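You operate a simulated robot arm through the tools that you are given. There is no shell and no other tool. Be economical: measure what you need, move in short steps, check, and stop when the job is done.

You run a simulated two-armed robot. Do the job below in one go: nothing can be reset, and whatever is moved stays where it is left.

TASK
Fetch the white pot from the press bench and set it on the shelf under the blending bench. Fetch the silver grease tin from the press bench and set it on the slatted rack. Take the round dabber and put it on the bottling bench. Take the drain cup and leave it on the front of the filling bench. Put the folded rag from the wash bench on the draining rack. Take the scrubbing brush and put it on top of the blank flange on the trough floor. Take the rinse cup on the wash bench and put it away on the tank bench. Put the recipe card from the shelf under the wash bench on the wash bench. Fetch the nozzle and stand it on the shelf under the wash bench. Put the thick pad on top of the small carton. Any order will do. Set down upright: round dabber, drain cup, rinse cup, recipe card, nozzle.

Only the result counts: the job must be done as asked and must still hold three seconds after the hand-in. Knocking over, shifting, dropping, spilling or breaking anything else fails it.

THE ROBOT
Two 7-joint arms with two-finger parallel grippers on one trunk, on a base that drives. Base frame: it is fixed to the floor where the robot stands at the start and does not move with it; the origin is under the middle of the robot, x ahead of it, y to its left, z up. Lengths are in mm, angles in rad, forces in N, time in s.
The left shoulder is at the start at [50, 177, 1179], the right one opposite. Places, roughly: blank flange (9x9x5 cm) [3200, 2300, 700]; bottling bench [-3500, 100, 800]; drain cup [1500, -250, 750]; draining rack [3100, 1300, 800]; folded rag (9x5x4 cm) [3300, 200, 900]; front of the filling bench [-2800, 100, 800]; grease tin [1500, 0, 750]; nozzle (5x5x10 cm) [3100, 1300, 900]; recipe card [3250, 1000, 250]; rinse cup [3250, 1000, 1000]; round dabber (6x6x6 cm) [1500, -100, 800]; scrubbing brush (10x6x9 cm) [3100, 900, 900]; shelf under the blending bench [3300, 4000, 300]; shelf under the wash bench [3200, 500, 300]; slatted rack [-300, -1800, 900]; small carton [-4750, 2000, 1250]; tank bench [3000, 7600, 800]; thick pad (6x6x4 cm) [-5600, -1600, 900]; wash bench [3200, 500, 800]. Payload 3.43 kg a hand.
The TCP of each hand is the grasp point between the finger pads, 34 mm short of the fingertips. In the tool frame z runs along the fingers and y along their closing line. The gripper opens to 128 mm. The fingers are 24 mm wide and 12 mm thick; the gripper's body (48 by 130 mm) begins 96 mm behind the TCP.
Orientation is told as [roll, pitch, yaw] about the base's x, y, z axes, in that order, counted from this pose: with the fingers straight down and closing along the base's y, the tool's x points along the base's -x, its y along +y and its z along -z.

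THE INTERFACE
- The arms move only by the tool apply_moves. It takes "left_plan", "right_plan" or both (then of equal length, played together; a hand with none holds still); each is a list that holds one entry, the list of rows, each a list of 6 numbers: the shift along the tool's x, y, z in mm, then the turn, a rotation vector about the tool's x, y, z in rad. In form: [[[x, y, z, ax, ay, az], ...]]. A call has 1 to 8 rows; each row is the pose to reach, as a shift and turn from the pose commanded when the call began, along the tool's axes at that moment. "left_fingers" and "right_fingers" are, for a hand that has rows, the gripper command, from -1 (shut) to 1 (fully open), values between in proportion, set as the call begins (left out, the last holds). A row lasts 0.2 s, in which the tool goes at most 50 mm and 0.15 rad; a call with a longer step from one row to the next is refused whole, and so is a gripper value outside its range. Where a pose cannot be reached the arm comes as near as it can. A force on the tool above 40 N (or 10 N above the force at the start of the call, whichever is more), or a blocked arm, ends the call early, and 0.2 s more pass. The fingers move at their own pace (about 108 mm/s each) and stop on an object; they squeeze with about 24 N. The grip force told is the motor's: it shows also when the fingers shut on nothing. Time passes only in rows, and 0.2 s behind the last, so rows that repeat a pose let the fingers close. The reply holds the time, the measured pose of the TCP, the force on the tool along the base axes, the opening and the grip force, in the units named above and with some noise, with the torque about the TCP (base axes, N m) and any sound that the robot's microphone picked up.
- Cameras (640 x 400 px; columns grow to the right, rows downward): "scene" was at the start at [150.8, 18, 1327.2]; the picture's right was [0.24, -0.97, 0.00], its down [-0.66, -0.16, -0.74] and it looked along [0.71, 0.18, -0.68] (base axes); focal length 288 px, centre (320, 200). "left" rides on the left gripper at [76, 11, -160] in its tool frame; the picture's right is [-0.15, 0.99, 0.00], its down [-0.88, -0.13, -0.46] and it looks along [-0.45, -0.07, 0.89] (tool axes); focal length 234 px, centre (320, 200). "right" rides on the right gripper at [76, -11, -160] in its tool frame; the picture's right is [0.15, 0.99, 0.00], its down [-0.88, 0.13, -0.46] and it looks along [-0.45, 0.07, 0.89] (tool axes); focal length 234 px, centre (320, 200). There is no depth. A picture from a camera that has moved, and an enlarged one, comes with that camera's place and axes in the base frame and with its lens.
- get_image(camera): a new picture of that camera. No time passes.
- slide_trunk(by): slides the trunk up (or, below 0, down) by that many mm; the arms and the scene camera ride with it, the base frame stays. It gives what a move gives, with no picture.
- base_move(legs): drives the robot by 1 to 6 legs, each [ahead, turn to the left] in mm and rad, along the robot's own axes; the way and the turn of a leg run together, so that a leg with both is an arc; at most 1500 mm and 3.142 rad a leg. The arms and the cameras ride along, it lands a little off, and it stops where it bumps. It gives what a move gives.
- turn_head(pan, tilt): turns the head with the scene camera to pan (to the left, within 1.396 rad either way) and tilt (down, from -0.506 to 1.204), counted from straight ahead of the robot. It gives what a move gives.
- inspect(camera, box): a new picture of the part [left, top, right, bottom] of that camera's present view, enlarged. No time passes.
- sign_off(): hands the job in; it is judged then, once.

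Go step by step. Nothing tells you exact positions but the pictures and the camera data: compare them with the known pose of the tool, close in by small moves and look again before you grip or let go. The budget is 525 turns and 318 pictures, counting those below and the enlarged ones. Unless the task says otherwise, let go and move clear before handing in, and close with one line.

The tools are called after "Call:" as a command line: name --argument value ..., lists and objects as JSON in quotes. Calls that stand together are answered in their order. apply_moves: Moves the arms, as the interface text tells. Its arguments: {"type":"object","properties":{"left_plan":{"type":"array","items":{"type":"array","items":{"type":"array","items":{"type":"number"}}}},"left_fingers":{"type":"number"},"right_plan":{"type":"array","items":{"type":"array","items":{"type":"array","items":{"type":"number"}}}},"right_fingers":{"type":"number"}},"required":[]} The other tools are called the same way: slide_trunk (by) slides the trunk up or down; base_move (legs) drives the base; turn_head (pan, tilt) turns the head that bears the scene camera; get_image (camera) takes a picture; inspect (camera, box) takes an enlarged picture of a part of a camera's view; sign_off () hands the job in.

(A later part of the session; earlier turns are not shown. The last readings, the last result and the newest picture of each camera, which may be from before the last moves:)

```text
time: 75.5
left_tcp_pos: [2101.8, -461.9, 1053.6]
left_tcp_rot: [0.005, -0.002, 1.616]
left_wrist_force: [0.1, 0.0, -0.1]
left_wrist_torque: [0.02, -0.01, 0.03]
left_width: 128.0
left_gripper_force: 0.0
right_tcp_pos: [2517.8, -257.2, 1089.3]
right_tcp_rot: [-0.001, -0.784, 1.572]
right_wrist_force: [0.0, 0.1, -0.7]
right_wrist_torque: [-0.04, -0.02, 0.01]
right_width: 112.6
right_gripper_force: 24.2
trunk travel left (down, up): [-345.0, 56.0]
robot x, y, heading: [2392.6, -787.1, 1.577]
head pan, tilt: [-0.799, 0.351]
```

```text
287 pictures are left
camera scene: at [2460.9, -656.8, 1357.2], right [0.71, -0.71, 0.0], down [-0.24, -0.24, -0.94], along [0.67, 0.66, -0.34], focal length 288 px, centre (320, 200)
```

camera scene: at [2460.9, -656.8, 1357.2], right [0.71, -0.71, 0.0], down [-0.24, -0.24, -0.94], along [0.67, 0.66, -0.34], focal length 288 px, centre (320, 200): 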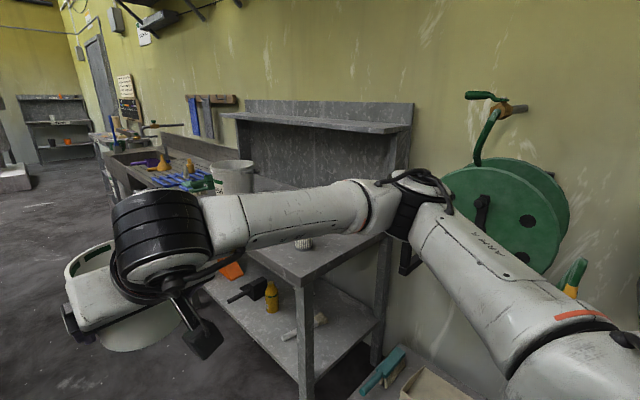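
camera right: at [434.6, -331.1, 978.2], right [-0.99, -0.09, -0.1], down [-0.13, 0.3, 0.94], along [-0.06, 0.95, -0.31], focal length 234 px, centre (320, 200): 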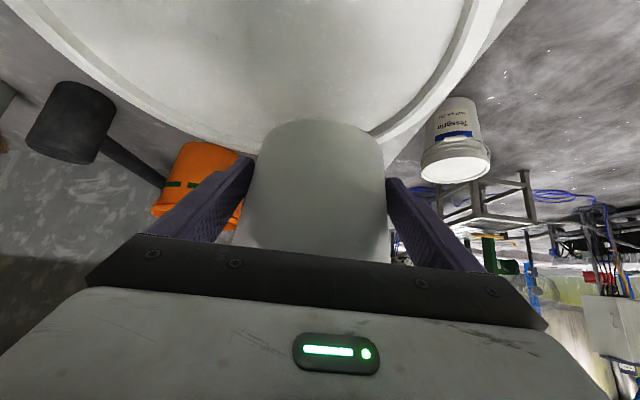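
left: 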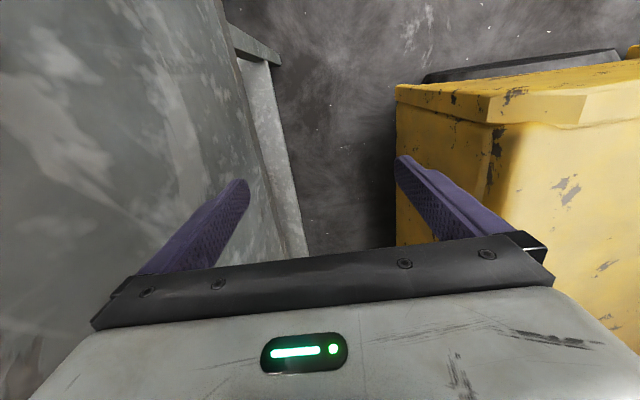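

The corridor ahead is clear between the forklift (x<1600) and the wash bench/sink (x>2800). I drive along it toward the blending bench.

Call:
base_move --legs '[[0, 0.05], [1300, 0], [1300, 0], [1000, 0], [0, -0.06]]'

Call:
turn_head --pan -0.6 --tilt 0.45

Call:
get_image --camera "scene"

Call:
turn_head --pan -1.35 --tilt 0.45

Call:
get_image --camera "scene"

```text
time: 93.9
left_tcp_pos: [1862.8, 3153.2, 1053.8]
left_tcp_rot: [0.01, 0.0, 1.618]
left_wrist_force: [0.1, -0.6, -0.3]
left_wrist_torque: [-0.01, 0.03, 0.01]
left_width: 127.9
left_gripper_force: 0.0
right_tcp_pos: [2276.2, 3359.8, 1087.8]
right_tcp_rot: [0.001, -0.784, 1.577]
right_wrist_force: [0.0, -0.1, -0.8]
right_wrist_torque: [-0.03, 0.01, 0.0]
right_width: 112.1
right_gripper_force: 24.2
trunk travel left (down, up): [-345.0, 56.0]
robot x, y, heading: [2156.2, 2826.5, 1.582]
head pan, tilt: [-0.799, 0.351]
```

```text
time: 94.7
left_tcp_pos: [1862.5, 3155.4, 1052.8]
left_tcp_rot: [0.006, -0.001, 1.619]
left_wrist_force: [0.3, 0.1, -0.8]
left_wrist_torque: [0.02, -0.02, -0.01]
left_width: 128.1
left_gripper_force: 0.1
right_tcp_pos: [2275.7, 3359.5, 1089.3]
right_tcp_rot: [-0.001, -0.784, 1.576]
right_wrist_force: [-0.3, -0.3, 0.2]
right_wrist_torque: [-0.04, 0.03, 0.02]
right_width: 112.5
right_gripper_force: 24.3
trunk travel left (down, up): [-345.0, 56.0]
robot x, y, heading: [2160.4, 2829.3, 1.582]
head pan, tilt: [-0.6, 0.45]
```

```text
286 pictures are left
camera scene: at [2206.6, 2971.9, 1348.0], right [0.83, -0.55, 0.0], down [-0.24, -0.36, -0.9], along [0.5, 0.75, -0.43], focal length 288 px, centre (320, 200)
```

scene: 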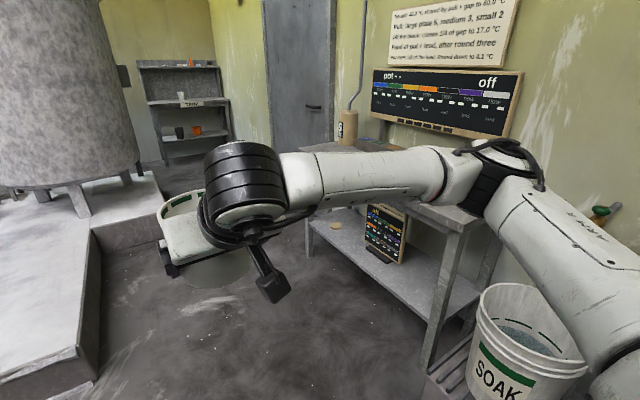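

```text
time: 95.8
left_tcp_pos: [1862.1, 3154.4, 1052.7]
left_tcp_rot: [0.007, -0.001, 1.619]
left_wrist_force: [-0.3, 0.1, 0.5]
left_wrist_torque: [0.02, 0.0, -0.01]
left_width: 128.1
left_gripper_force: 0.0
right_tcp_pos: [2276.2, 3359.7, 1087.6]
right_tcp_rot: [0.001, -0.784, 1.576]
right_wrist_force: [0.4, 0.5, -0.7]
right_wrist_torque: [0.02, 0.0, 0.01]
right_width: 112.3
right_gripper_force: 23.7
trunk travel left (down, up): [-345.0, 56.0]
robot x, y, heading: [2156.9, 2827.6, 1.585]
head pan, tilt: [-1.349, 0.45]
```

```text
285 pictures are left
camera scene: at [2245.1, 2916.9, 1347.9], right [0.24, -0.97, 0.0], down [-0.42, -0.1, -0.9], along [0.88, 0.21, -0.44], focal length 288 px, centre (320, 200)
```

scene: 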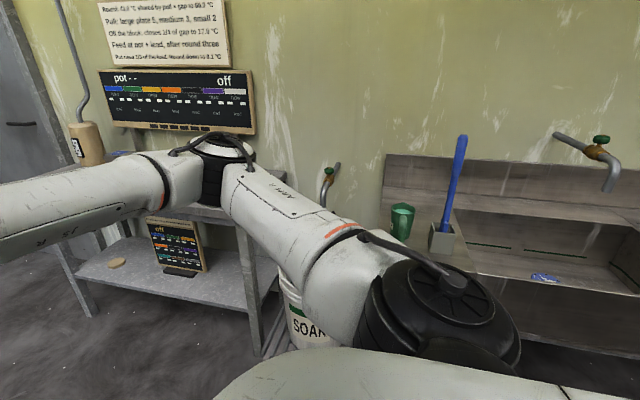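

The blending bench's shelf is visible: front edge x≈3160, y≈3470–4520, with a card at y≈3950 and a disc at y≈4350. I'll place the pot at y≈3680; drive up and face it.

Call:
base_move --legs '[[980, 0], [0, -1.582]]'

Call:
turn_head --pan 0.1 --tilt 0.65

Call:
get_image --camera "scene"

```text
time: 104.4
left_tcp_pos: [2451.9, 4086.7, 1053.4]
left_tcp_rot: [0.009, -0.002, 0.107]
left_wrist_force: [-0.4, 0.1, 0.4]
left_wrist_torque: [-0.01, -0.02, -0.02]
left_width: 128.2
left_gripper_force: 0.0
right_tcp_pos: [2681.3, 3684.8, 1088.0]
right_tcp_rot: [0.0, -0.784, 0.063]
right_wrist_force: [0.0, 0.3, -0.7]
right_wrist_torque: [0.01, 0.0, -0.01]
right_width: 111.9
right_gripper_force: 23.9
trunk travel left (down, up): [-345.0, 56.0]
robot x, y, heading: [2142.0, 3773.7, 0.073]
head pan, tilt: [-1.349, 0.45]
```

```text
time: 106.0
left_tcp_pos: [2452.4, 4086.3, 1054.0]
left_tcp_rot: [0.007, -0.002, 0.106]
left_wrist_force: [0.1, 0.5, 1.0]
left_wrist_torque: [0.01, 0.0, -0.01]
left_width: 128.0
left_gripper_force: 0.1
right_tcp_pos: [2681.0, 3685.7, 1087.4]
right_tcp_rot: [0.0, -0.783, 0.063]
right_wrist_force: [0.9, 0.5, 0.1]
right_wrist_torque: [0.02, -0.03, -0.02]
right_width: 111.9
right_gripper_force: 24.2
trunk travel left (down, up): [-345.0, 56.0]
robot x, y, heading: [2139.6, 3771.4, 0.072]
head pan, tilt: [0.099, 0.649]
```

```text
284 pictures are left
camera scene: at [2297.7, 3791.5, 1330.1], right [0.17, -0.99, 0.0], down [-0.6, -0.1, -0.8], along [0.78, 0.14, -0.6], focal length 288 px, centre (320, 200)
```

scene: 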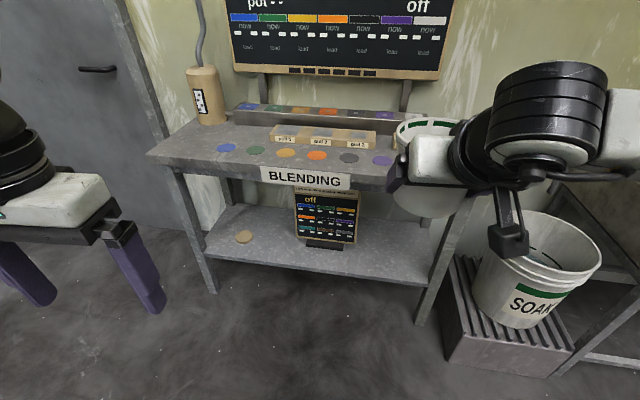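

I square up, lower the trunk fully, and lower the hand in front of the bench before going in.

Call:
base_move --legs '[[0, -0.068]]'

Call:
slide_trunk --by -345

Call:
apply_moves --right_plan '[[[32, 0, 32, 0, 0, 0], [64, 0, 64, 0, 0, 0], [96, 0, 96, 0, 0, 0], [128, 0, 128, 0, 0, 0], [160, 0, 160, 0, 0, 0], [192, 0, 192, 0, 0, 0], [224, 0, 224, 0, 0, 0]]]'

Call:
turn_head --pan -0.3 --tilt 0.5

Call:
get_image --camera "scene"

Call:
get_image --camera "right"

```text
time: 106.8
left_tcp_pos: [2472.9, 4064.1, 1053.2]
left_tcp_rot: [0.008, -0.002, 0.036]
left_wrist_force: [-0.1, -0.6, 0.5]
left_wrist_torque: [-0.02, -0.01, 0.0]
left_width: 128.1
left_gripper_force: 0.0
right_tcp_pos: [2673.8, 3647.6, 1087.9]
right_tcp_rot: [0.0, -0.783, -0.007]
right_wrist_force: [-0.4, -0.2, 0.2]
right_wrist_torque: [0.01, -0.01, 0.0]
right_width: 111.9
right_gripper_force: 24.1
trunk travel left (down, up): [-345.0, 56.0]
robot x, y, heading: [2142.4, 3775.2, 0.004]
head pan, tilt: [0.099, 0.649]
```

```text
time: 110.2
left_tcp_pos: [2472.9, 4064.4, 709.3]
left_tcp_rot: [0.006, -0.001, 0.038]
left_wrist_force: [-0.1, 0.5, 0.0]
left_wrist_torque: [-0.02, 0.01, -0.03]
left_width: 127.8
left_gripper_force: 0.2
right_tcp_pos: [2673.9, 3646.7, 744.5]
right_tcp_rot: [-0.001, -0.782, -0.008]
right_wrist_force: [0.0, 0.1, 0.0]
right_wrist_torque: [-0.04, 0.03, -0.02]
right_width: 112.0
right_gripper_force: 23.4
trunk travel left (down, up): [0.0, 401.0]
robot x, y, heading: [2148.8, 3772.5, 0.007]
head pan, tilt: [0.099, 0.649]
```

```text
time: 111.8
left_tcp_pos: [2472.2, 4064.6, 709.1]
left_tcp_rot: [0.009, -0.003, 0.037]
left_wrist_force: [-0.4, -1.0, 1.2]
left_wrist_torque: [0.0, -0.01, 0.0]
left_width: 128.0
left_gripper_force: 0.1
right_tcp_pos: [2674.9, 3647.4, 426.4]
right_tcp_rot: [0.001, -0.785, -0.007]
right_wrist_force: [0.0, 0.3, -0.9]
right_wrist_torque: [0.01, -0.03, 0.0]
right_width: 112.1
right_gripper_force: 24.0
trunk travel left (down, up): [0.0, 401.0]
robot x, y, heading: [2144.2, 3775.6, 0.004]
head pan, tilt: [0.099, 0.649]
```

```text
time: 112.7
left_tcp_pos: [2473.5, 4064.7, 708.9]
left_tcp_rot: [0.007, -0.002, 0.037]
left_wrist_force: [-0.1, 0.3, -0.3]
left_wrist_torque: [0.0, 0.03, 0.02]
left_width: 128.0
left_gripper_force: 0.2
right_tcp_pos: [2673.7, 3647.1, 426.6]
right_tcp_rot: [0.001, -0.784, -0.008]
right_wrist_force: [-0.1, 0.5, -1.5]
right_wrist_torque: [-0.01, 0.0, 0.0]
right_width: 112.1
right_gripper_force: 24.2
trunk travel left (down, up): [0.0, 401.0]
robot x, y, heading: [2144.6, 3771.9, 0.006]
head pan, tilt: [-0.3, 0.499]
```

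```text
283 pictures are left
camera scene: at [2299.4, 3745.2, 998.6], right [-0.29, -0.96, 0.0], down [-0.46, 0.14, -0.88], along [0.84, -0.26, -0.48], focal length 288 px, centre (320, 200)
```

scene: 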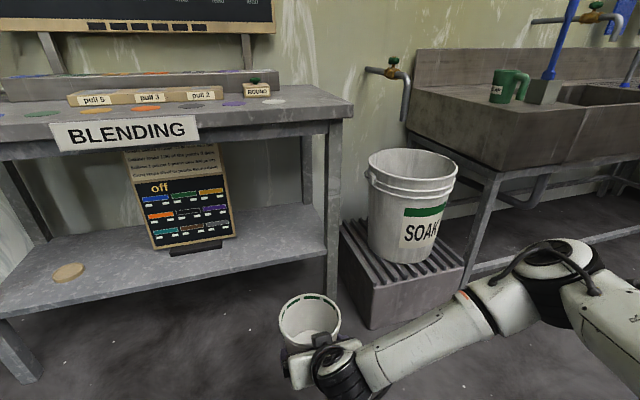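

```text
282 pictures are left
camera right: at [2507.4, 3637.5, 486.8], right [-0.1, 0.99, -0.1], down [0.3, 0.13, 0.94], along [0.95, 0.06, -0.31], focal length 234 px, centre (320, 200)
```

right: 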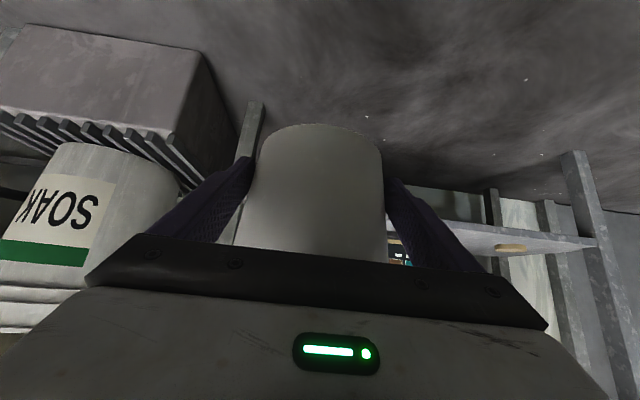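

The elbow sticks out toward the SOAK bucket, so a straight drive-in would hit it. I'll stretch the arm forward to straighten the elbow and look again.

Call:
apply_moves --right_plan '[[[-15, 0, 30, 0, 0, 0], [-32, 0, 60, 0, 0, 0], [-52, 0, 95, 0, 0, 0], [-80, 0, 130, 0, 0, 0], [-105, 0, 160, 0, 0, 0]]]'

Call:
turn_head --pan -0.7 --tilt 0.6

Call:
get_image --camera "scene"

```text
time: 113.9
left_tcp_pos: [2472.6, 4064.9, 708.7]
left_tcp_rot: [0.008, -0.001, 0.038]
left_wrist_force: [0.2, -0.9, -0.7]
left_wrist_torque: [0.02, 0.01, 0.02]
left_width: 127.9
left_gripper_force: 0.0
right_tcp_pos: [2861.6, 3646.7, 389.4]
right_tcp_rot: [0.002, -0.785, -0.007]
right_wrist_force: [-0.2, -0.1, -0.1]
right_wrist_torque: [-0.03, 0.0, 0.0]
right_width: 112.0
right_gripper_force: 24.3
trunk travel left (down, up): [0.0, 401.0]
robot x, y, heading: [2138.8, 3773.9, 0.0]
head pan, tilt: [-0.3, 0.499]
```

```text
time: 114.7
left_tcp_pos: [2472.9, 4064.1, 708.2]
left_tcp_rot: [0.007, -0.001, 0.036]
left_wrist_force: [-0.4, 0.6, -0.3]
left_wrist_torque: [0.03, 0.01, -0.03]
left_width: 127.9
left_gripper_force: 0.1
right_tcp_pos: [2861.8, 3646.0, 390.1]
right_tcp_rot: [-0.001, -0.784, -0.007]
right_wrist_force: [0.4, 0.2, -0.6]
right_wrist_torque: [-0.02, 0.02, -0.03]
right_width: 111.8
right_gripper_force: 23.4
trunk travel left (down, up): [0.0, 401.0]
robot x, y, heading: [2141.4, 3770.4, 0.005]
head pan, tilt: [-0.7, 0.6]
```

```text
281 pictures are left
camera scene: at [2280.2, 3715.1, 989.5], right [-0.64, -0.77, 0.0], down [-0.43, 0.36, -0.83], along [0.63, -0.53, -0.56], focal length 288 px, centre (320, 200)
```

scene: 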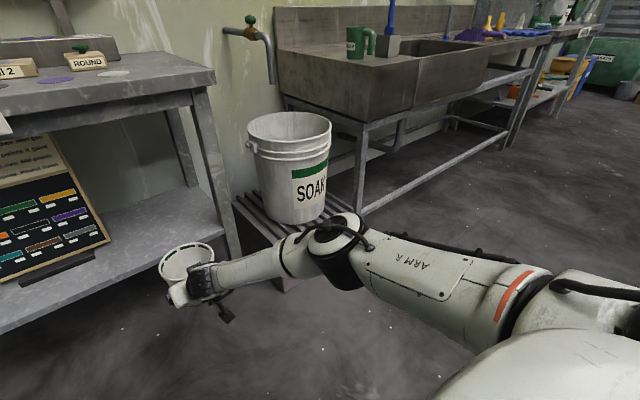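

Extended, the elbow is closer in; approaching with heading ≈ −0.35 will clear the bucket. I reposition further left and turn to that heading.

Call:
base_move --legs '[[0, 1.631], [432, 0], [0, -1.986]]'

Call:
turn_head --pan -0.15 --tilt 0.55

Call:
get_image --camera "scene"

```text
time: 126.3
left_tcp_pos: [2524.5, 4345.2, 708.8]
left_tcp_rot: [0.008, -0.001, -0.373]
left_wrist_force: [0.6, 0.7, -0.1]
left_wrist_torque: [-0.03, 0.03, 0.01]
left_width: 127.8
left_gripper_force: 0.2
right_tcp_pos: [2713.8, 3808.2, 389.1]
right_tcp_rot: [0.001, -0.781, -0.416]
right_wrist_force: [0.2, -0.4, -0.3]
right_wrist_torque: [0.03, -0.04, 0.03]
right_width: 111.2
right_gripper_force: 23.2
trunk travel left (down, up): [0.0, 401.0]
robot x, y, heading: [2103.7, 4208.7, -0.402]
head pan, tilt: [-0.7, 0.6]
```

```text
time: 127.3
left_tcp_pos: [2524.1, 4344.5, 708.2]
left_tcp_rot: [0.008, -0.001, -0.374]
left_wrist_force: [-0.5, 0.5, -0.1]
left_wrist_torque: [0.01, 0.01, -0.01]
left_width: 128.1
left_gripper_force: 0.2
right_tcp_pos: [2714.2, 3806.4, 389.6]
right_tcp_rot: [-0.001, -0.784, -0.418]
right_wrist_force: [0.4, -0.2, -0.4]
right_wrist_torque: [0.03, 0.05, -0.04]
right_width: 111.3
right_gripper_force: 24.0
trunk travel left (down, up): [0.0, 401.0]
robot x, y, heading: [2105.2, 4206.2, -0.406]
head pan, tilt: [-0.15, 0.55]
```

```text
280 pictures are left
camera scene: at [2246.6, 4132.8, 994.0], right [-0.53, -0.85, 0.0], down [-0.44, 0.28, -0.85], along [0.72, -0.45, -0.52], focal length 288 px, centre (320, 200)
```

scene: 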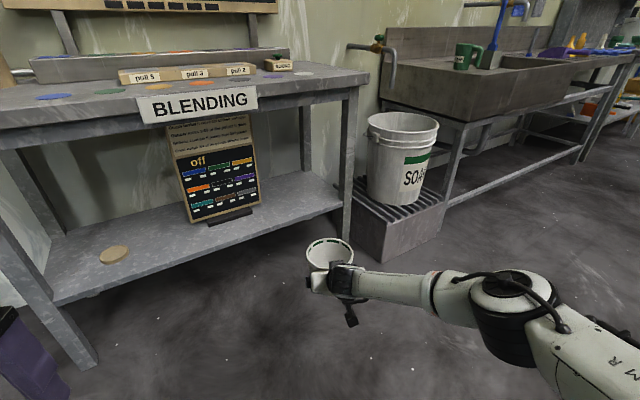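

Now the path to the gap right of the card is clear. I'll tuck the left hand back, correct the heading, and drive in.

Call:
apply_moves --left_plan '[[[40, 0, -20, 0, 0, 0], [80, 0, -50, 0, 0, 0], [110, 0, -80, 0, 0, 0]]]'

Call:
base_move --legs '[[0, 0.05], [430, 0]]'

Call:
get_image --camera "scene"

Call:
get_image --camera "right"

```text
time: 128.1
left_tcp_pos: [2418.8, 4386.5, 788.3]
left_tcp_rot: [0.009, 0.003, -0.37]
left_wrist_force: [0.9, -0.4, 0.4]
left_wrist_torque: [0.02, 0.05, 0.01]
left_width: 128.0
left_gripper_force: 0.0
right_tcp_pos: [2714.5, 3806.8, 389.4]
right_tcp_rot: [0.0, -0.784, -0.416]
right_wrist_force: [0.5, 0.1, -0.9]
right_wrist_torque: [0.01, 0.01, 0.02]
right_width: 111.5
right_gripper_force: 23.9
trunk travel left (down, up): [0.0, 401.0]
robot x, y, heading: [2103.7, 4209.4, -0.407]
head pan, tilt: [-0.15, 0.55]
```

```text
time: 131.1
left_tcp_pos: [2808.7, 4251.5, 788.7]
left_tcp_rot: [0.007, -0.001, -0.326]
left_wrist_force: [0.4, 0.2, 0.9]
left_wrist_torque: [0.01, 0.0, -0.05]
left_width: 128.0
left_gripper_force: 0.1
right_tcp_pos: [3131.2, 3686.5, 389.7]
right_tcp_rot: [0.002, -0.785, -0.369]
right_wrist_force: [-0.2, -0.7, -0.8]
right_wrist_torque: [0.01, 0.02, 0.0]
right_width: 111.3
right_gripper_force: 24.5
trunk travel left (down, up): [0.0, 401.0]
robot x, y, heading: [2501.9, 4061.2, -0.355]
head pan, tilt: [-0.15, 0.55]
```

```text
279 pictures are left
camera scene: at [2648.5, 3990.9, 994.0], right [-0.49, -0.87, 0.0], down [-0.46, 0.25, -0.85], along [0.74, -0.42, -0.52], focal length 288 px, centre (320, 200)
```

scene: 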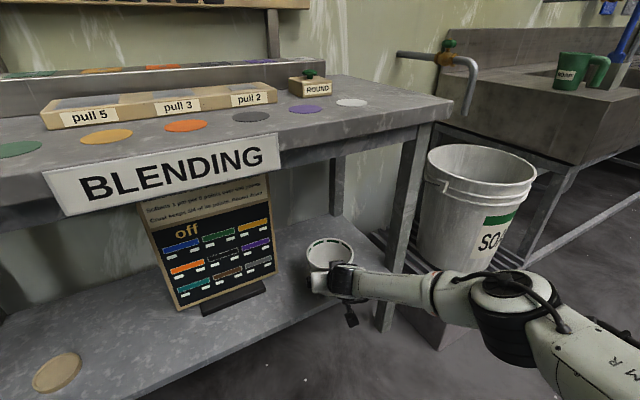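

```text
278 pictures are left
camera right: at [2972.0, 3737.2, 449.1], right [0.26, 0.96, -0.1], down [0.33, 0.01, 0.94], along [0.91, -0.28, -0.31], focal length 234 px, centre (320, 200)
```

right: 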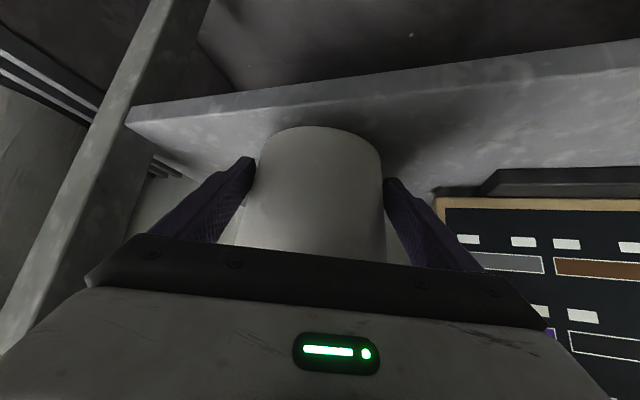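

The pot's over the shelf front edge (shelf ≈ z 320). I move 100 mm further in.

Call:
apply_moves --right_plan '[[[-24, 0, 24, 0, 0, 0], [-48, 0, 48, 0, 0, 0], [-71, 0, 71, 0, 0, 0]]]'

Call:
get_image --camera "scene"

Call:
get_image --camera "right"

```text
time: 131.9
left_tcp_pos: [2809.8, 4252.2, 789.2]
left_tcp_rot: [0.007, -0.002, -0.325]
left_wrist_force: [-0.2, 0.1, -0.7]
left_wrist_torque: [-0.03, 0.0, 0.01]
left_width: 127.8
left_gripper_force: 0.1
right_tcp_pos: [3161.0, 3676.1, 389.6]
right_tcp_rot: [0.001, -0.784, -0.37]
right_wrist_force: [-0.4, -1.0, -0.3]
right_wrist_torque: [-0.01, -0.02, 0.0]
right_width: 111.3
right_gripper_force: 24.1
right hand out of reach, approached as far as the arm can: row 2, 3
trunk travel left (down, up): [0.0, 401.0]
robot x, y, heading: [2506.5, 4059.5, -0.355]
head pan, tilt: [-0.15, 0.55]
```

```text
277 pictures are left
camera scene: at [2648.5, 3990.9, 994.0], right [-0.49, -0.87, 0.0], down [-0.46, 0.25, -0.85], along [0.74, -0.42, -0.52], focal length 288 px, centre (320, 200)
```

scene: 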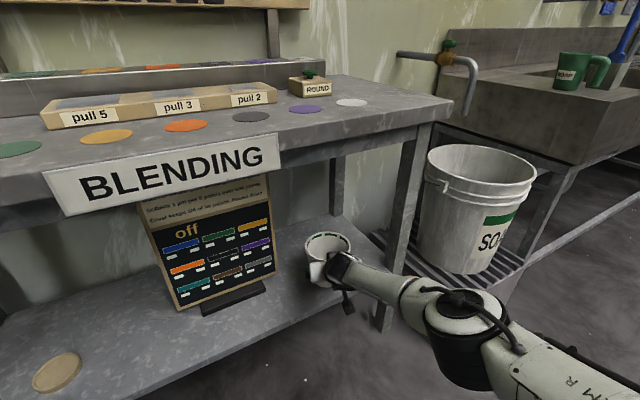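

```text
276 pictures are left
camera right: at [3000.8, 3726.8, 449.4], right [0.26, 0.96, -0.1], down [0.33, 0.01, 0.94], along [0.91, -0.28, -0.31], focal length 234 px, centre (320, 200)
```

right: 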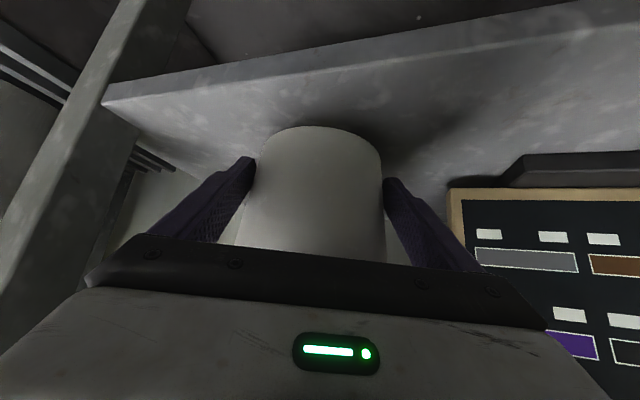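

The arm is at full stretch, so I drive the base 55 mm further.

Call:
base_move --legs '[[58, 0]]'

Call:
get_image --camera "right"

```text
time: 132.9
left_tcp_pos: [2862.2, 4231.3, 790.0]
left_tcp_rot: [0.007, -0.003, -0.323]
left_wrist_force: [0.5, 0.2, -0.2]
left_wrist_torque: [0.03, 0.01, -0.02]
left_width: 128.0
left_gripper_force: 0.1
right_tcp_pos: [3215.3, 3657.2, 390.7]
right_tcp_rot: [0.0, -0.783, -0.368]
right_wrist_force: [-0.3, 0.7, 0.0]
right_wrist_torque: [0.02, -0.02, -0.02]
right_width: 111.3
right_gripper_force: 24.0
trunk travel left (down, up): [0.0, 401.0]
robot x, y, heading: [2557.4, 4042.8, -0.36]
head pan, tilt: [-0.15, 0.55]
```

```text
275 pictures are left
camera right: at [3055.7, 3707.5, 449.6], right [0.26, 0.96, -0.1], down [0.33, 0.01, 0.94], along [0.91, -0.28, -0.31], focal length 234 px, centre (320, 200)
```

right: 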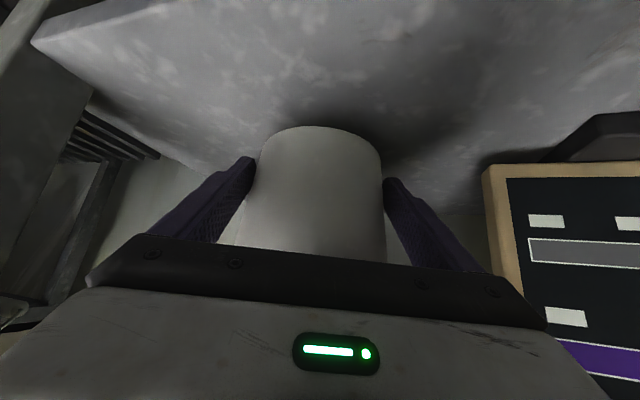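

Well over the shelf. I lower slowly until contact.

Call:
apply_moves --right_plan '[[[6, 0, 4, 0, 0, 0], [9, 0, 7, 0, 0, 0], [12, 0, 10, 0, 0, 0], [14, 0, 12, 0, 0, 0], [16, 0, 14, 0, 0, 0], [18, 0, 16, 0, 0, 0], [20, 0, 18, 0, 0, 0], [22, 0, 20, 0, 0, 0]]]'

Call:
get_image --camera "scene"

```text
time: 134.7
left_tcp_pos: [2862.9, 4231.5, 789.3]
left_tcp_rot: [0.006, -0.004, -0.323]
left_wrist_force: [0.4, 0.0, -0.1]
left_wrist_torque: [-0.01, -0.02, -0.01]
left_width: 128.1
left_gripper_force: 0.1
right_tcp_pos: [3206.3, 3658.1, 369.2]
right_tcp_rot: [-0.002, -0.784, -0.367]
right_wrist_force: [0.5, -0.7, 0.5]
right_wrist_torque: [0.02, -0.03, 0.02]
right_width: 111.5
right_gripper_force: 24.1
right hand out of reach, approached as far as the arm can: row 3, 4, 5, 6, 7, 8
trunk travel left (down, up): [0.0, 401.0]
robot x, y, heading: [2558.4, 4043.1, -0.353]
head pan, tilt: [-0.15, 0.55]
```

```text
274 pictures are left
camera scene: at [2702.8, 3971.0, 994.0], right [-0.49, -0.87, 0.0], down [-0.46, 0.25, -0.85], along [0.75, -0.41, -0.52], focal length 288 px, centre (320, 200)
```

scene: 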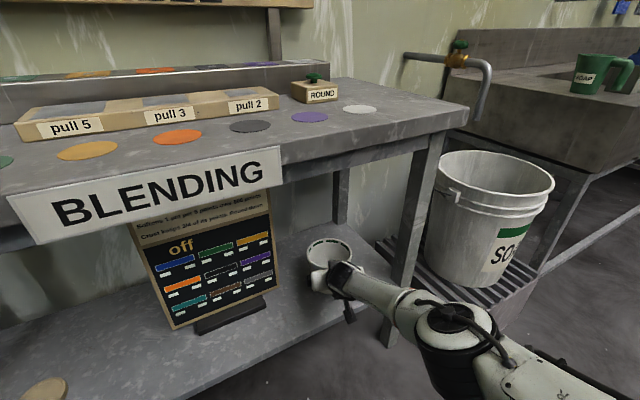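

Still no contact and the arm is stretched. I drive 50 mm closer and continue lowering, drawing the arm back a little.

Call:
base_move --legs '[[55, 0]]'

Call:
apply_moves --right_plan '[[[12, 0, -10, 0, 0, 0], [24, 0, -20, 0, 0, 0], [26, 0, -18, 0, 0, 0], [28, 0, -16, 0, 0, 0], [30, 0, -14, 0, 0, 0], [32, 0, -12, 0, 0, 0], [34, 0, -10, 0, 0, 0], [36, 0, -8, 0, 0, 0]]]'

Call:
get_image --camera "right"

```text
time: 135.6
left_tcp_pos: [2914.7, 4212.2, 789.0]
left_tcp_rot: [0.007, -0.001, -0.325]
left_wrist_force: [-0.1, 0.7, 0.3]
left_wrist_torque: [0.03, -0.02, -0.05]
left_width: 128.2
left_gripper_force: 0.1
right_tcp_pos: [3258.1, 3637.9, 370.6]
right_tcp_rot: [-0.002, -0.783, -0.37]
right_wrist_force: [0.1, 0.2, -0.9]
right_wrist_torque: [0.0, -0.03, -0.02]
right_width: 111.3
right_gripper_force: 24.0
trunk travel left (down, up): [0.0, 401.0]
robot x, y, heading: [2608.4, 4019.6, -0.351]
head pan, tilt: [-0.15, 0.55]
```

```text
time: 137.4
left_tcp_pos: [2914.8, 4213.0, 791.5]
left_tcp_rot: [0.008, -0.003, -0.326]
left_wrist_force: [-0.2, 0.2, 0.0]
left_wrist_torque: [0.04, -0.01, -0.02]
left_width: 128.0
left_gripper_force: 0.1
right_tcp_pos: [3230.0, 3650.1, 353.6]
right_tcp_rot: [0.0, -0.787, -0.368]
right_wrist_force: [1.8, -0.6, 14.4]
right_wrist_torque: [-0.03, -0.05, 0.01]
right_width: 108.6
right_gripper_force: 23.9
trunk travel left (down, up): [0.0, 401.0]
robot x, y, heading: [2611.9, 4020.6, -0.358]
head pan, tilt: [-0.15, 0.55]
```

```text
273 pictures are left
camera right: at [3069.4, 3699.1, 411.7], right [0.26, 0.96, -0.1], down [0.33, 0.01, 0.95], along [0.91, -0.28, -0.31], focal length 234 px, centre (320, 200)
```

right: 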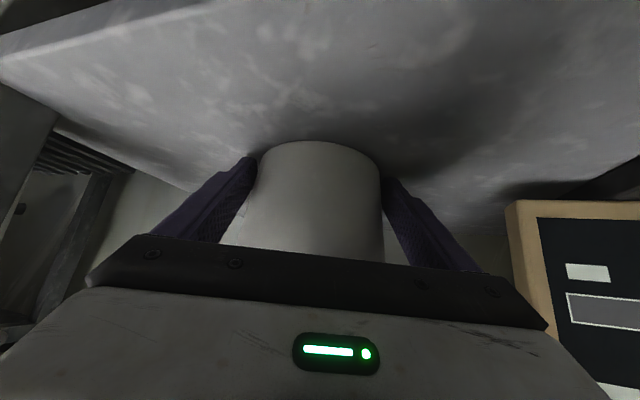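

Contact (14 N). I open the fingers and draw straight back.

Call:
apply_moves --right_plan '[[[0, 0, 0, 0, 0, 0], [0, 0, 0, 0, 0, 0], [28, 0, -28, 0, 0, 0], [56, 0, -56, 0, 0, 0], [85, 0, -85, 0, 0, 0], [113, 0, -113, 0, 0, 0]]]' --right_fingers 0.86

Call:
get_image --camera "scene"

Call:
get_image --camera "right"

```text
time: 138.8
left_tcp_pos: [2913.7, 4212.6, 787.6]
left_tcp_rot: [0.008, -0.003, -0.322]
left_wrist_force: [0.2, -0.3, 0.1]
left_wrist_torque: [-0.01, 0.0, 0.0]
left_width: 128.1
left_gripper_force: 0.2
right_tcp_pos: [3083.1, 3707.0, 352.4]
right_tcp_rot: [0.005, -0.788, -0.374]
right_wrist_force: [6.2, 0.4, 9.9]
right_wrist_torque: [0.52, -0.86, -0.35]
right_width: 120.7
right_gripper_force: 1.5
trunk travel left (down, up): [0.0, 401.0]
robot x, y, heading: [2608.7, 4025.1, -0.36]
head pan, tilt: [-0.15, 0.55]
```

```text
272 pictures are left
camera scene: at [2754.0, 3951.8, 994.1], right [-0.49, -0.87, 0.0], down [-0.46, 0.25, -0.85], along [0.75, -0.41, -0.52], focal length 288 px, centre (320, 200)
```

scene: 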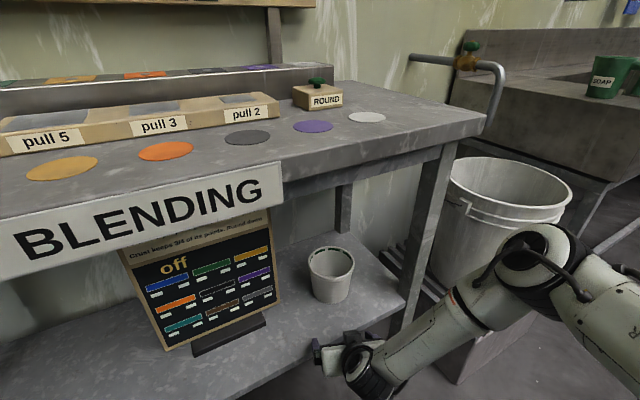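

```text
271 pictures are left
camera right: at [2922.9, 3757.0, 411.5], right [0.26, 0.96, -0.1], down [0.32, 0.01, 0.95], along [0.91, -0.28, -0.31], focal length 234 px, centre (320, 200)
```

right: 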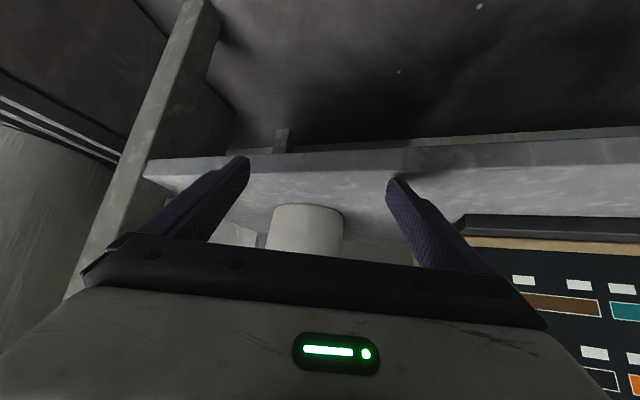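

The pot stands on the shelf. The fingertips touch the shelf edge lightly, so I lift slightly and back the base off along the same heading.

Call:
apply_moves --right_plan '[[[-14, 0, -14, 0, 0, 0], [-28, 0, -28, 0, 0, 0]]]'

Call:
base_move --legs '[[-450, 0]]'

Call:
get_image --camera "scene"

```text
time: 139.4
left_tcp_pos: [2914.8, 4212.6, 789.9]
left_tcp_rot: [0.006, -0.002, -0.325]
left_wrist_force: [0.1, 0.3, -0.2]
left_wrist_torque: [0.0, 0.03, 0.01]
left_width: 127.9
left_gripper_force: 0.0
right_tcp_pos: [3079.6, 3706.4, 388.7]
right_tcp_rot: [0.0, -0.784, -0.369]
right_wrist_force: [0.5, 0.4, 0.0]
right_wrist_torque: [0.0, -0.01, 0.02]
right_width: 119.1
right_gripper_force: 0.1
trunk travel left (down, up): [0.0, 401.0]
robot x, y, heading: [2607.7, 4016.8, -0.36]
head pan, tilt: [-0.15, 0.55]
```

```text
time: 142.1
left_tcp_pos: [2502.0, 4367.4, 789.2]
left_tcp_rot: [0.008, -0.003, -0.329]
left_wrist_force: [0.6, 0.2, -0.3]
left_wrist_torque: [0.01, 0.03, -0.02]
left_width: 128.0
left_gripper_force: 0.1
right_tcp_pos: [2666.5, 3859.6, 388.5]
right_tcp_rot: [0.0, -0.783, -0.373]
right_wrist_force: [0.6, -0.2, -0.3]
right_wrist_torque: [-0.02, -0.03, 0.02]
right_width: 119.0
right_gripper_force: 0.0
trunk travel left (down, up): [0.0, 401.0]
robot x, y, heading: [2196.6, 4176.4, -0.361]
head pan, tilt: [-0.15, 0.55]
```

```text
270 pictures are left
camera scene: at [2340.9, 4106.5, 994.0], right [-0.49, -0.87, 0.0], down [-0.46, 0.26, -0.85], along [0.74, -0.42, -0.52], focal length 288 px, centre (320, 200)
```

scene: 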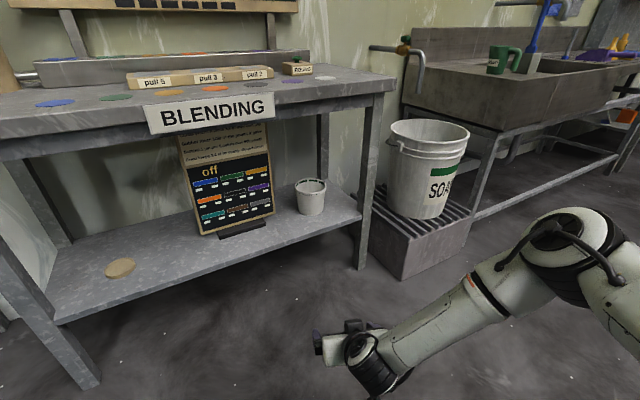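

The white pot is done. I raise the trunk, fold the right hand, and drive to the wash bench.

Call:
slide_trunk --by 345

Call:
apply_moves --right_plan '[[[-10, 0, -10, 0, 0.15, 0], [-15, 0, -25, 0, 0.3, 0], [-10, 0, -45, 0, 0.45, 0], [0, 0, -75, 0, 0.6, 0], [20, 0, -105, 0, 0.75, 0], [40, 0, -140, 0, 0.785, 0]]]' --right_fingers 1

Call:
base_move --legs '[[0, -1.21], [1500, 0], [1400, 0], [250, 0], [0, 1.571]]'

Call:
turn_head --pan 0 --tilt 0.45

Call:
get_image --camera "scene"

```text
time: 145.5
left_tcp_pos: [2502.5, 4366.7, 1135.2]
left_tcp_rot: [0.007, -0.001, -0.328]
left_wrist_force: [0.5, 0.4, 0.6]
left_wrist_torque: [-0.01, 0.03, -0.03]
left_width: 127.9
left_gripper_force: 0.0
right_tcp_pos: [2667.5, 3859.8, 734.5]
right_tcp_rot: [-0.001, -0.783, -0.374]
right_wrist_force: [1.0, -0.3, -0.1]
right_wrist_torque: [0.01, 0.01, -0.01]
right_width: 118.8
right_gripper_force: 0.2
trunk travel left (down, up): [-345.0, 56.0]
robot x, y, heading: [2196.4, 4176.5, -0.359]
head pan, tilt: [-0.15, 0.55]
```

```text
time: 146.9
left_tcp_pos: [2502.4, 4366.1, 1134.7]
left_tcp_rot: [0.007, -0.001, -0.327]
left_wrist_force: [1.2, 0.2, 0.7]
left_wrist_torque: [0.0, 0.0, -0.03]
left_width: 128.1
left_gripper_force: 0.0
right_tcp_pos: [2546.6, 3906.0, 805.3]
right_tcp_rot: [-0.001, 0.003, -0.372]
right_wrist_force: [-0.2, -0.2, -0.2]
right_wrist_torque: [-0.03, -0.05, 0.0]
right_width: 128.1
right_gripper_force: 0.0
trunk travel left (down, up): [-345.0, 56.0]
robot x, y, heading: [2198.1, 4175.7, -0.363]
head pan, tilt: [-0.15, 0.55]
```

```text
time: 169.2
left_tcp_pos: [2448.1, 1325.2, 1134.8]
left_tcp_rot: [0.007, -0.002, 0.085]
left_wrist_force: [-0.5, -0.9, -0.2]
left_wrist_torque: [0.0, -0.01, 0.01]
left_width: 128.0
left_gripper_force: 0.1
right_tcp_pos: [2674.7, 920.2, 805.0]
right_tcp_rot: [-0.001, 0.0, 0.039]
right_wrist_force: [0.4, -0.1, -0.8]
right_wrist_torque: [-0.01, 0.02, -0.01]
right_width: 128.0
right_gripper_force: 0.0
trunk travel left (down, up): [-345.0, 56.0]
robot x, y, heading: [2248.1, 1026.6, 0.052]
head pan, tilt: [-0.15, 0.55]
```

```text
time: 169.9
left_tcp_pos: [2448.2, 1325.4, 1134.3]
left_tcp_rot: [0.008, -0.001, 0.085]
left_wrist_force: [0.0, -0.3, 0.1]
left_wrist_torque: [-0.02, 0.0, 0.0]
left_width: 128.0
left_gripper_force: 0.1
right_tcp_pos: [2673.9, 920.3, 805.2]
right_tcp_rot: [-0.001, 0.001, 0.038]
right_wrist_force: [-0.2, -0.3, -0.7]
right_wrist_torque: [0.02, -0.01, 0.01]
right_width: 127.9
right_gripper_force: 0.1
trunk travel left (down, up): [-345.0, 56.0]
robot x, y, heading: [2248.0, 1029.4, 0.043]
head pan, tilt: [0.0, 0.45]
```

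```text
269 pictures are left
camera scene: at [2405.7, 1035.0, 1348.1], right [0.05, -1.0, 0.0], down [-0.43, -0.02, -0.9], along [0.9, 0.04, -0.44], focal length 288 px, centre (320, 200)
```

scene: 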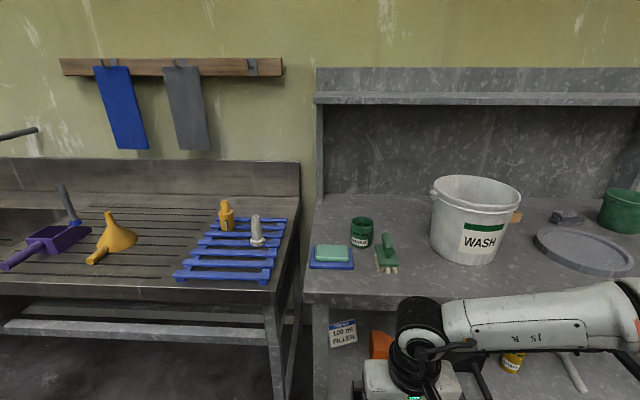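

Clear view of the wash bench: rinse cup, green brush, card on the shelf, blue draining rack with two upright things. I zoom in for identification.

Call:
inspect --camera "scene" --box '[170, 190, 310, 290]'

Call:
inspect --camera "scene" --box '[300, 200, 440, 300]'

Call:
inspect --camera "scene" --box '[500, 170, 640, 290]'

Call:
inspect --camera "scene" --box '[300, 280, 460, 400]'

```text
4.00 times, centred on (240, 240) of scene
camera zoom: at [2405.7, 1035.0, 1348.1], right [0.05, -1.0, 0.0], down [-0.43, -0.02, -0.9], along [0.9, 0.04, -0.44], focal length 1152 px, centre (640, 40)
```

zoom: 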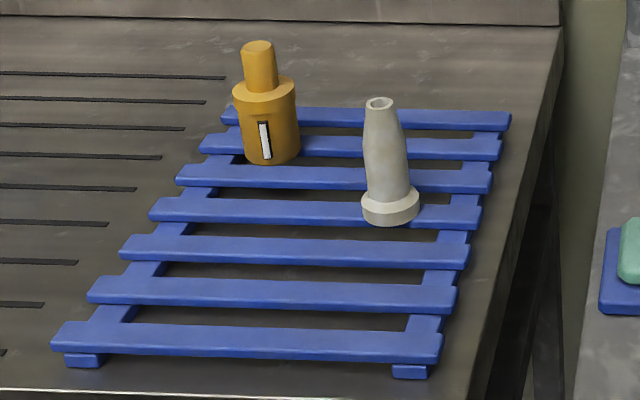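

```text
4.00 times, centred on (370, 250) of scene
camera zoom: at [2405.7, 1035.0, 1348.1], right [0.05, -1.0, 0.0], down [-0.43, -0.02, -0.9], along [0.9, 0.04, -0.44], focal length 1152 px, centre (120, 0)
```

zoom: 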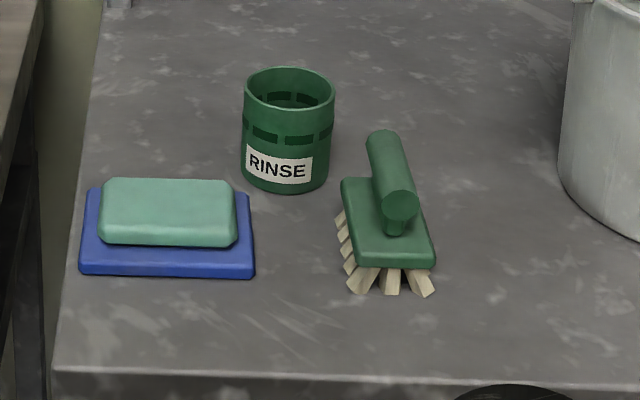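

```text
3.33 times, centred on (570, 230) of scene
camera zoom: at [2405.7, 1035.0, 1348.1], right [0.05, -1.0, 0.0], down [-0.43, -0.02, -0.9], along [0.9, 0.04, -0.44], focal length 960 px, centre (-513, 100)
```

zoom: 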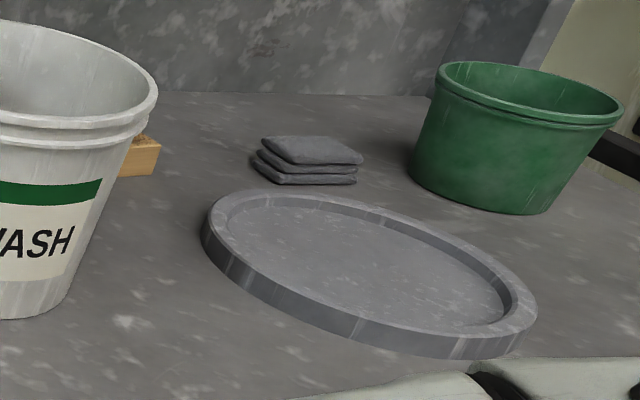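

```text
3.33 times, centred on (380, 340) of scene
camera zoom: at [2405.7, 1035.0, 1348.1], right [0.05, -1.0, 0.0], down [-0.43, -0.02, -0.9], along [0.9, 0.04, -0.44], focal length 960 px, centre (120, -267)
```

zoom: 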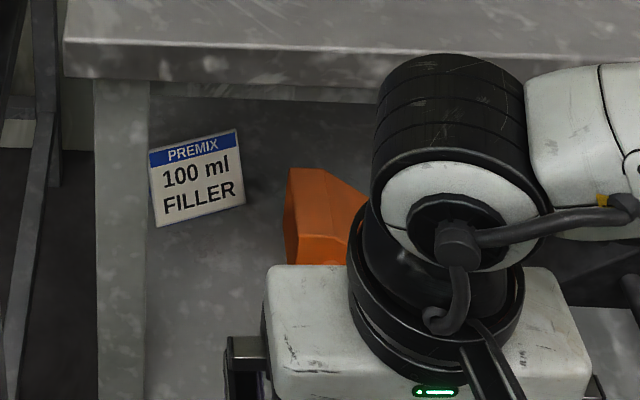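

Nozzle = grey tapered piece at ≈(3146,1265), rinse cup ≈(3209,930), brush ≈(3090,867), card on the shelf, rag ≈(3300,~500 right). First the brush with the right hand: raise hand and come up to the bench.

Call:
apply_moves --right_plan '[[[0, 0, -50, 0, 0, 0], [0, 0, -100, 0, 0, 0], [0, 0, -150, 0, 0, 0], [0, 0, -180, 0, 0, 0]]]'

Call:
base_move --legs '[[0, -0.043], [330, 0]]'

Call:
turn_head --pan -0.1 --tilt 0.7

Call:
get_image --camera "scene"

Call:
get_image --camera "right"

```text
time: 170.9
left_tcp_pos: [2447.8, 1325.2, 1134.3]
left_tcp_rot: [0.009, -0.003, 0.083]
left_wrist_force: [0.6, 0.2, -0.7]
left_wrist_torque: [-0.01, -0.02, 0.02]
left_width: 128.2
left_gripper_force: 0.1
right_tcp_pos: [2672.3, 917.6, 987.9]
right_tcp_rot: [0.0, -0.001, 0.039]
right_wrist_force: [-0.2, 0.4, 0.7]
right_wrist_torque: [-0.02, 0.02, 0.0]
right_width: 128.2
right_gripper_force: 0.1
trunk travel left (down, up): [-345.0, 56.0]
robot x, y, heading: [2243.6, 1031.4, 0.052]
head pan, tilt: [0.0, 0.45]
```

```text
time: 173.5
left_tcp_pos: [2803.2, 1316.0, 1134.0]
left_tcp_rot: [0.007, 0.0, 0.034]
left_wrist_force: [0.3, -0.1, -0.2]
left_wrist_torque: [0.04, 0.01, 0.0]
left_width: 128.1
left_gripper_force: 0.1
right_tcp_pos: [3008.8, 897.1, 985.9]
right_tcp_rot: [0.0, 0.002, -0.012]
right_wrist_force: [0.3, 0.3, -0.6]
right_wrist_torque: [-0.01, -0.03, 0.02]
right_width: 128.0
right_gripper_force: 0.1
trunk travel left (down, up): [-345.0, 56.0]
robot x, y, heading: [2582.2, 1029.5, 0.002]
head pan, tilt: [0.0, 0.45]
```

```text
time: 174.3
left_tcp_pos: [2802.0, 1314.5, 1134.5]
left_tcp_rot: [0.008, -0.004, 0.033]
left_wrist_force: [-0.7, -0.1, 0.0]
left_wrist_torque: [-0.03, 0.02, 0.03]
left_width: 128.0
left_gripper_force: 0.0
right_tcp_pos: [3007.0, 897.0, 986.4]
right_tcp_rot: [0.001, 0.001, -0.011]
right_wrist_force: [-0.1, 0.3, 0.2]
right_wrist_torque: [-0.01, 0.0, 0.02]
right_width: 127.9
right_gripper_force: 0.0
trunk travel left (down, up): [-345.0, 56.0]
robot x, y, heading: [2585.7, 1031.1, -0.009]
head pan, tilt: [-0.099, 0.7]
```

```text
264 pictures are left
camera scene: at [2738.9, 1019.6, 1326.0], right [-0.1, -0.99, 0.0], down [-0.64, 0.06, -0.77], along [0.76, -0.08, -0.64], focal length 288 px, centre (320, 200)
```

scene: 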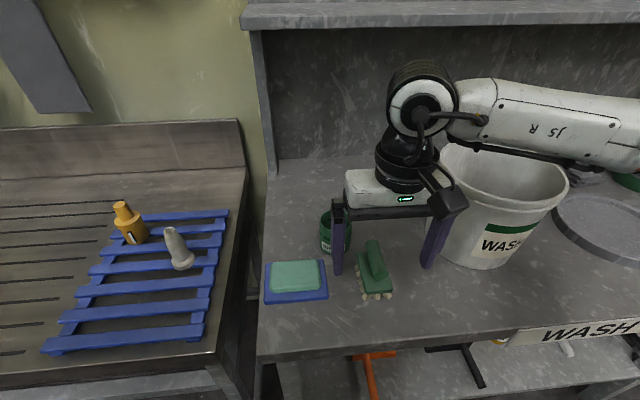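

```text
263 pictures are left
camera right: at [2930.8, 887.8, 1146.2], right [-0.14, 0.99, 0.0], down [0.88, 0.12, 0.46], along [0.45, 0.06, -0.89], focal length 234 px, centre (320, 200)
```

right: 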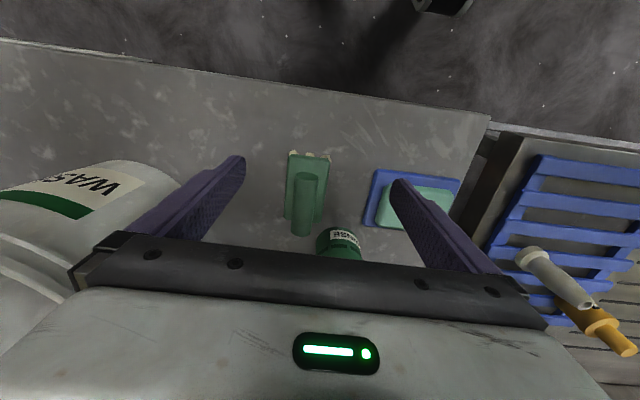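

The right forearm would swing over the WASH bucket, so the left hand should take the brush with the robot further right. I tuck the right hand and shift the base.

Call:
apply_moves --right_plan '[[[40, 0, -30, 0, 0, 0], [80, 0, -60, 0, 0, 0], [120, 0, -90, 0, 0, 0], [160, 0, -100, 0, 0, 0]]]'

Call:
base_move --legs '[[-250, 0], [0, -1.562], [350, 0], [0, 1.571], [245, 0]]'

Call:
turn_head --pan 0.1 --tilt 0.65

Call:
get_image --camera "scene"

```text
time: 175.3
left_tcp_pos: [2804.5, 1315.9, 1134.4]
left_tcp_rot: [0.007, -0.002, 0.033]
left_wrist_force: [0.0, -0.8, -0.6]
left_wrist_torque: [-0.01, 0.03, -0.01]
left_width: 127.9
left_gripper_force: 0.1
right_tcp_pos: [2845.1, 898.0, 1086.4]
right_tcp_rot: [0.001, -0.001, -0.011]
right_wrist_force: [-0.9, -0.6, 0.4]
right_wrist_torque: [0.01, -0.03, 0.01]
right_width: 127.9
right_gripper_force: 0.0
trunk travel left (down, up): [-345.0, 56.0]
robot x, y, heading: [2585.3, 1028.5, 0.001]
head pan, tilt: [-0.099, 0.7]
```

```text
time: 188.1
left_tcp_pos: [2797.7, 927.4, 1134.4]
left_tcp_rot: [0.01, 0.001, -0.02]
left_wrist_force: [0.4, 0.4, 1.0]
left_wrist_torque: [0.0, 0.01, -0.02]
left_width: 128.1
left_gripper_force: 0.0
right_tcp_pos: [2820.4, 508.7, 1088.4]
right_tcp_rot: [-0.001, 0.001, -0.063]
right_wrist_force: [0.7, 0.4, -0.2]
right_wrist_torque: [0.01, 0.04, 0.01]
right_width: 128.4
right_gripper_force: 0.2
trunk travel left (down, up): [-345.0, 56.0]
robot x, y, heading: [2563.8, 653.1, -0.049]
head pan, tilt: [-0.099, 0.7]
```

```text
time: 188.8
left_tcp_pos: [2797.6, 927.0, 1134.2]
left_tcp_rot: [0.008, -0.002, -0.021]
left_wrist_force: [0.3, -0.7, -0.5]
left_wrist_torque: [-0.01, -0.02, 0.01]
left_width: 127.8
left_gripper_force: 0.1
right_tcp_pos: [2818.3, 508.1, 1087.9]
right_tcp_rot: [0.002, -0.002, -0.063]
right_wrist_force: [-0.8, 0.4, -0.1]
right_wrist_torque: [0.0, -0.02, -0.05]
right_width: 128.1
right_gripper_force: 0.0
trunk travel left (down, up): [-345.0, 56.0]
robot x, y, heading: [2564.3, 652.3, -0.055]
head pan, tilt: [0.099, 0.649]
```

```text
262 pictures are left
camera scene: at [2720.9, 652.3, 1330.2], right [0.04, -1.0, 0.0], down [-0.6, -0.03, -0.8], along [0.8, 0.04, -0.6], focal length 288 px, centre (320, 200)
```

scene: 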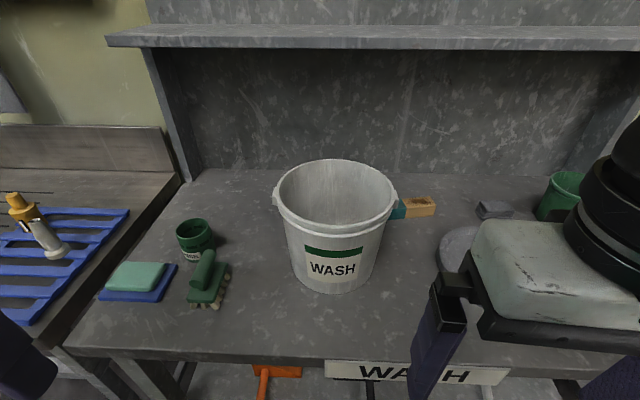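

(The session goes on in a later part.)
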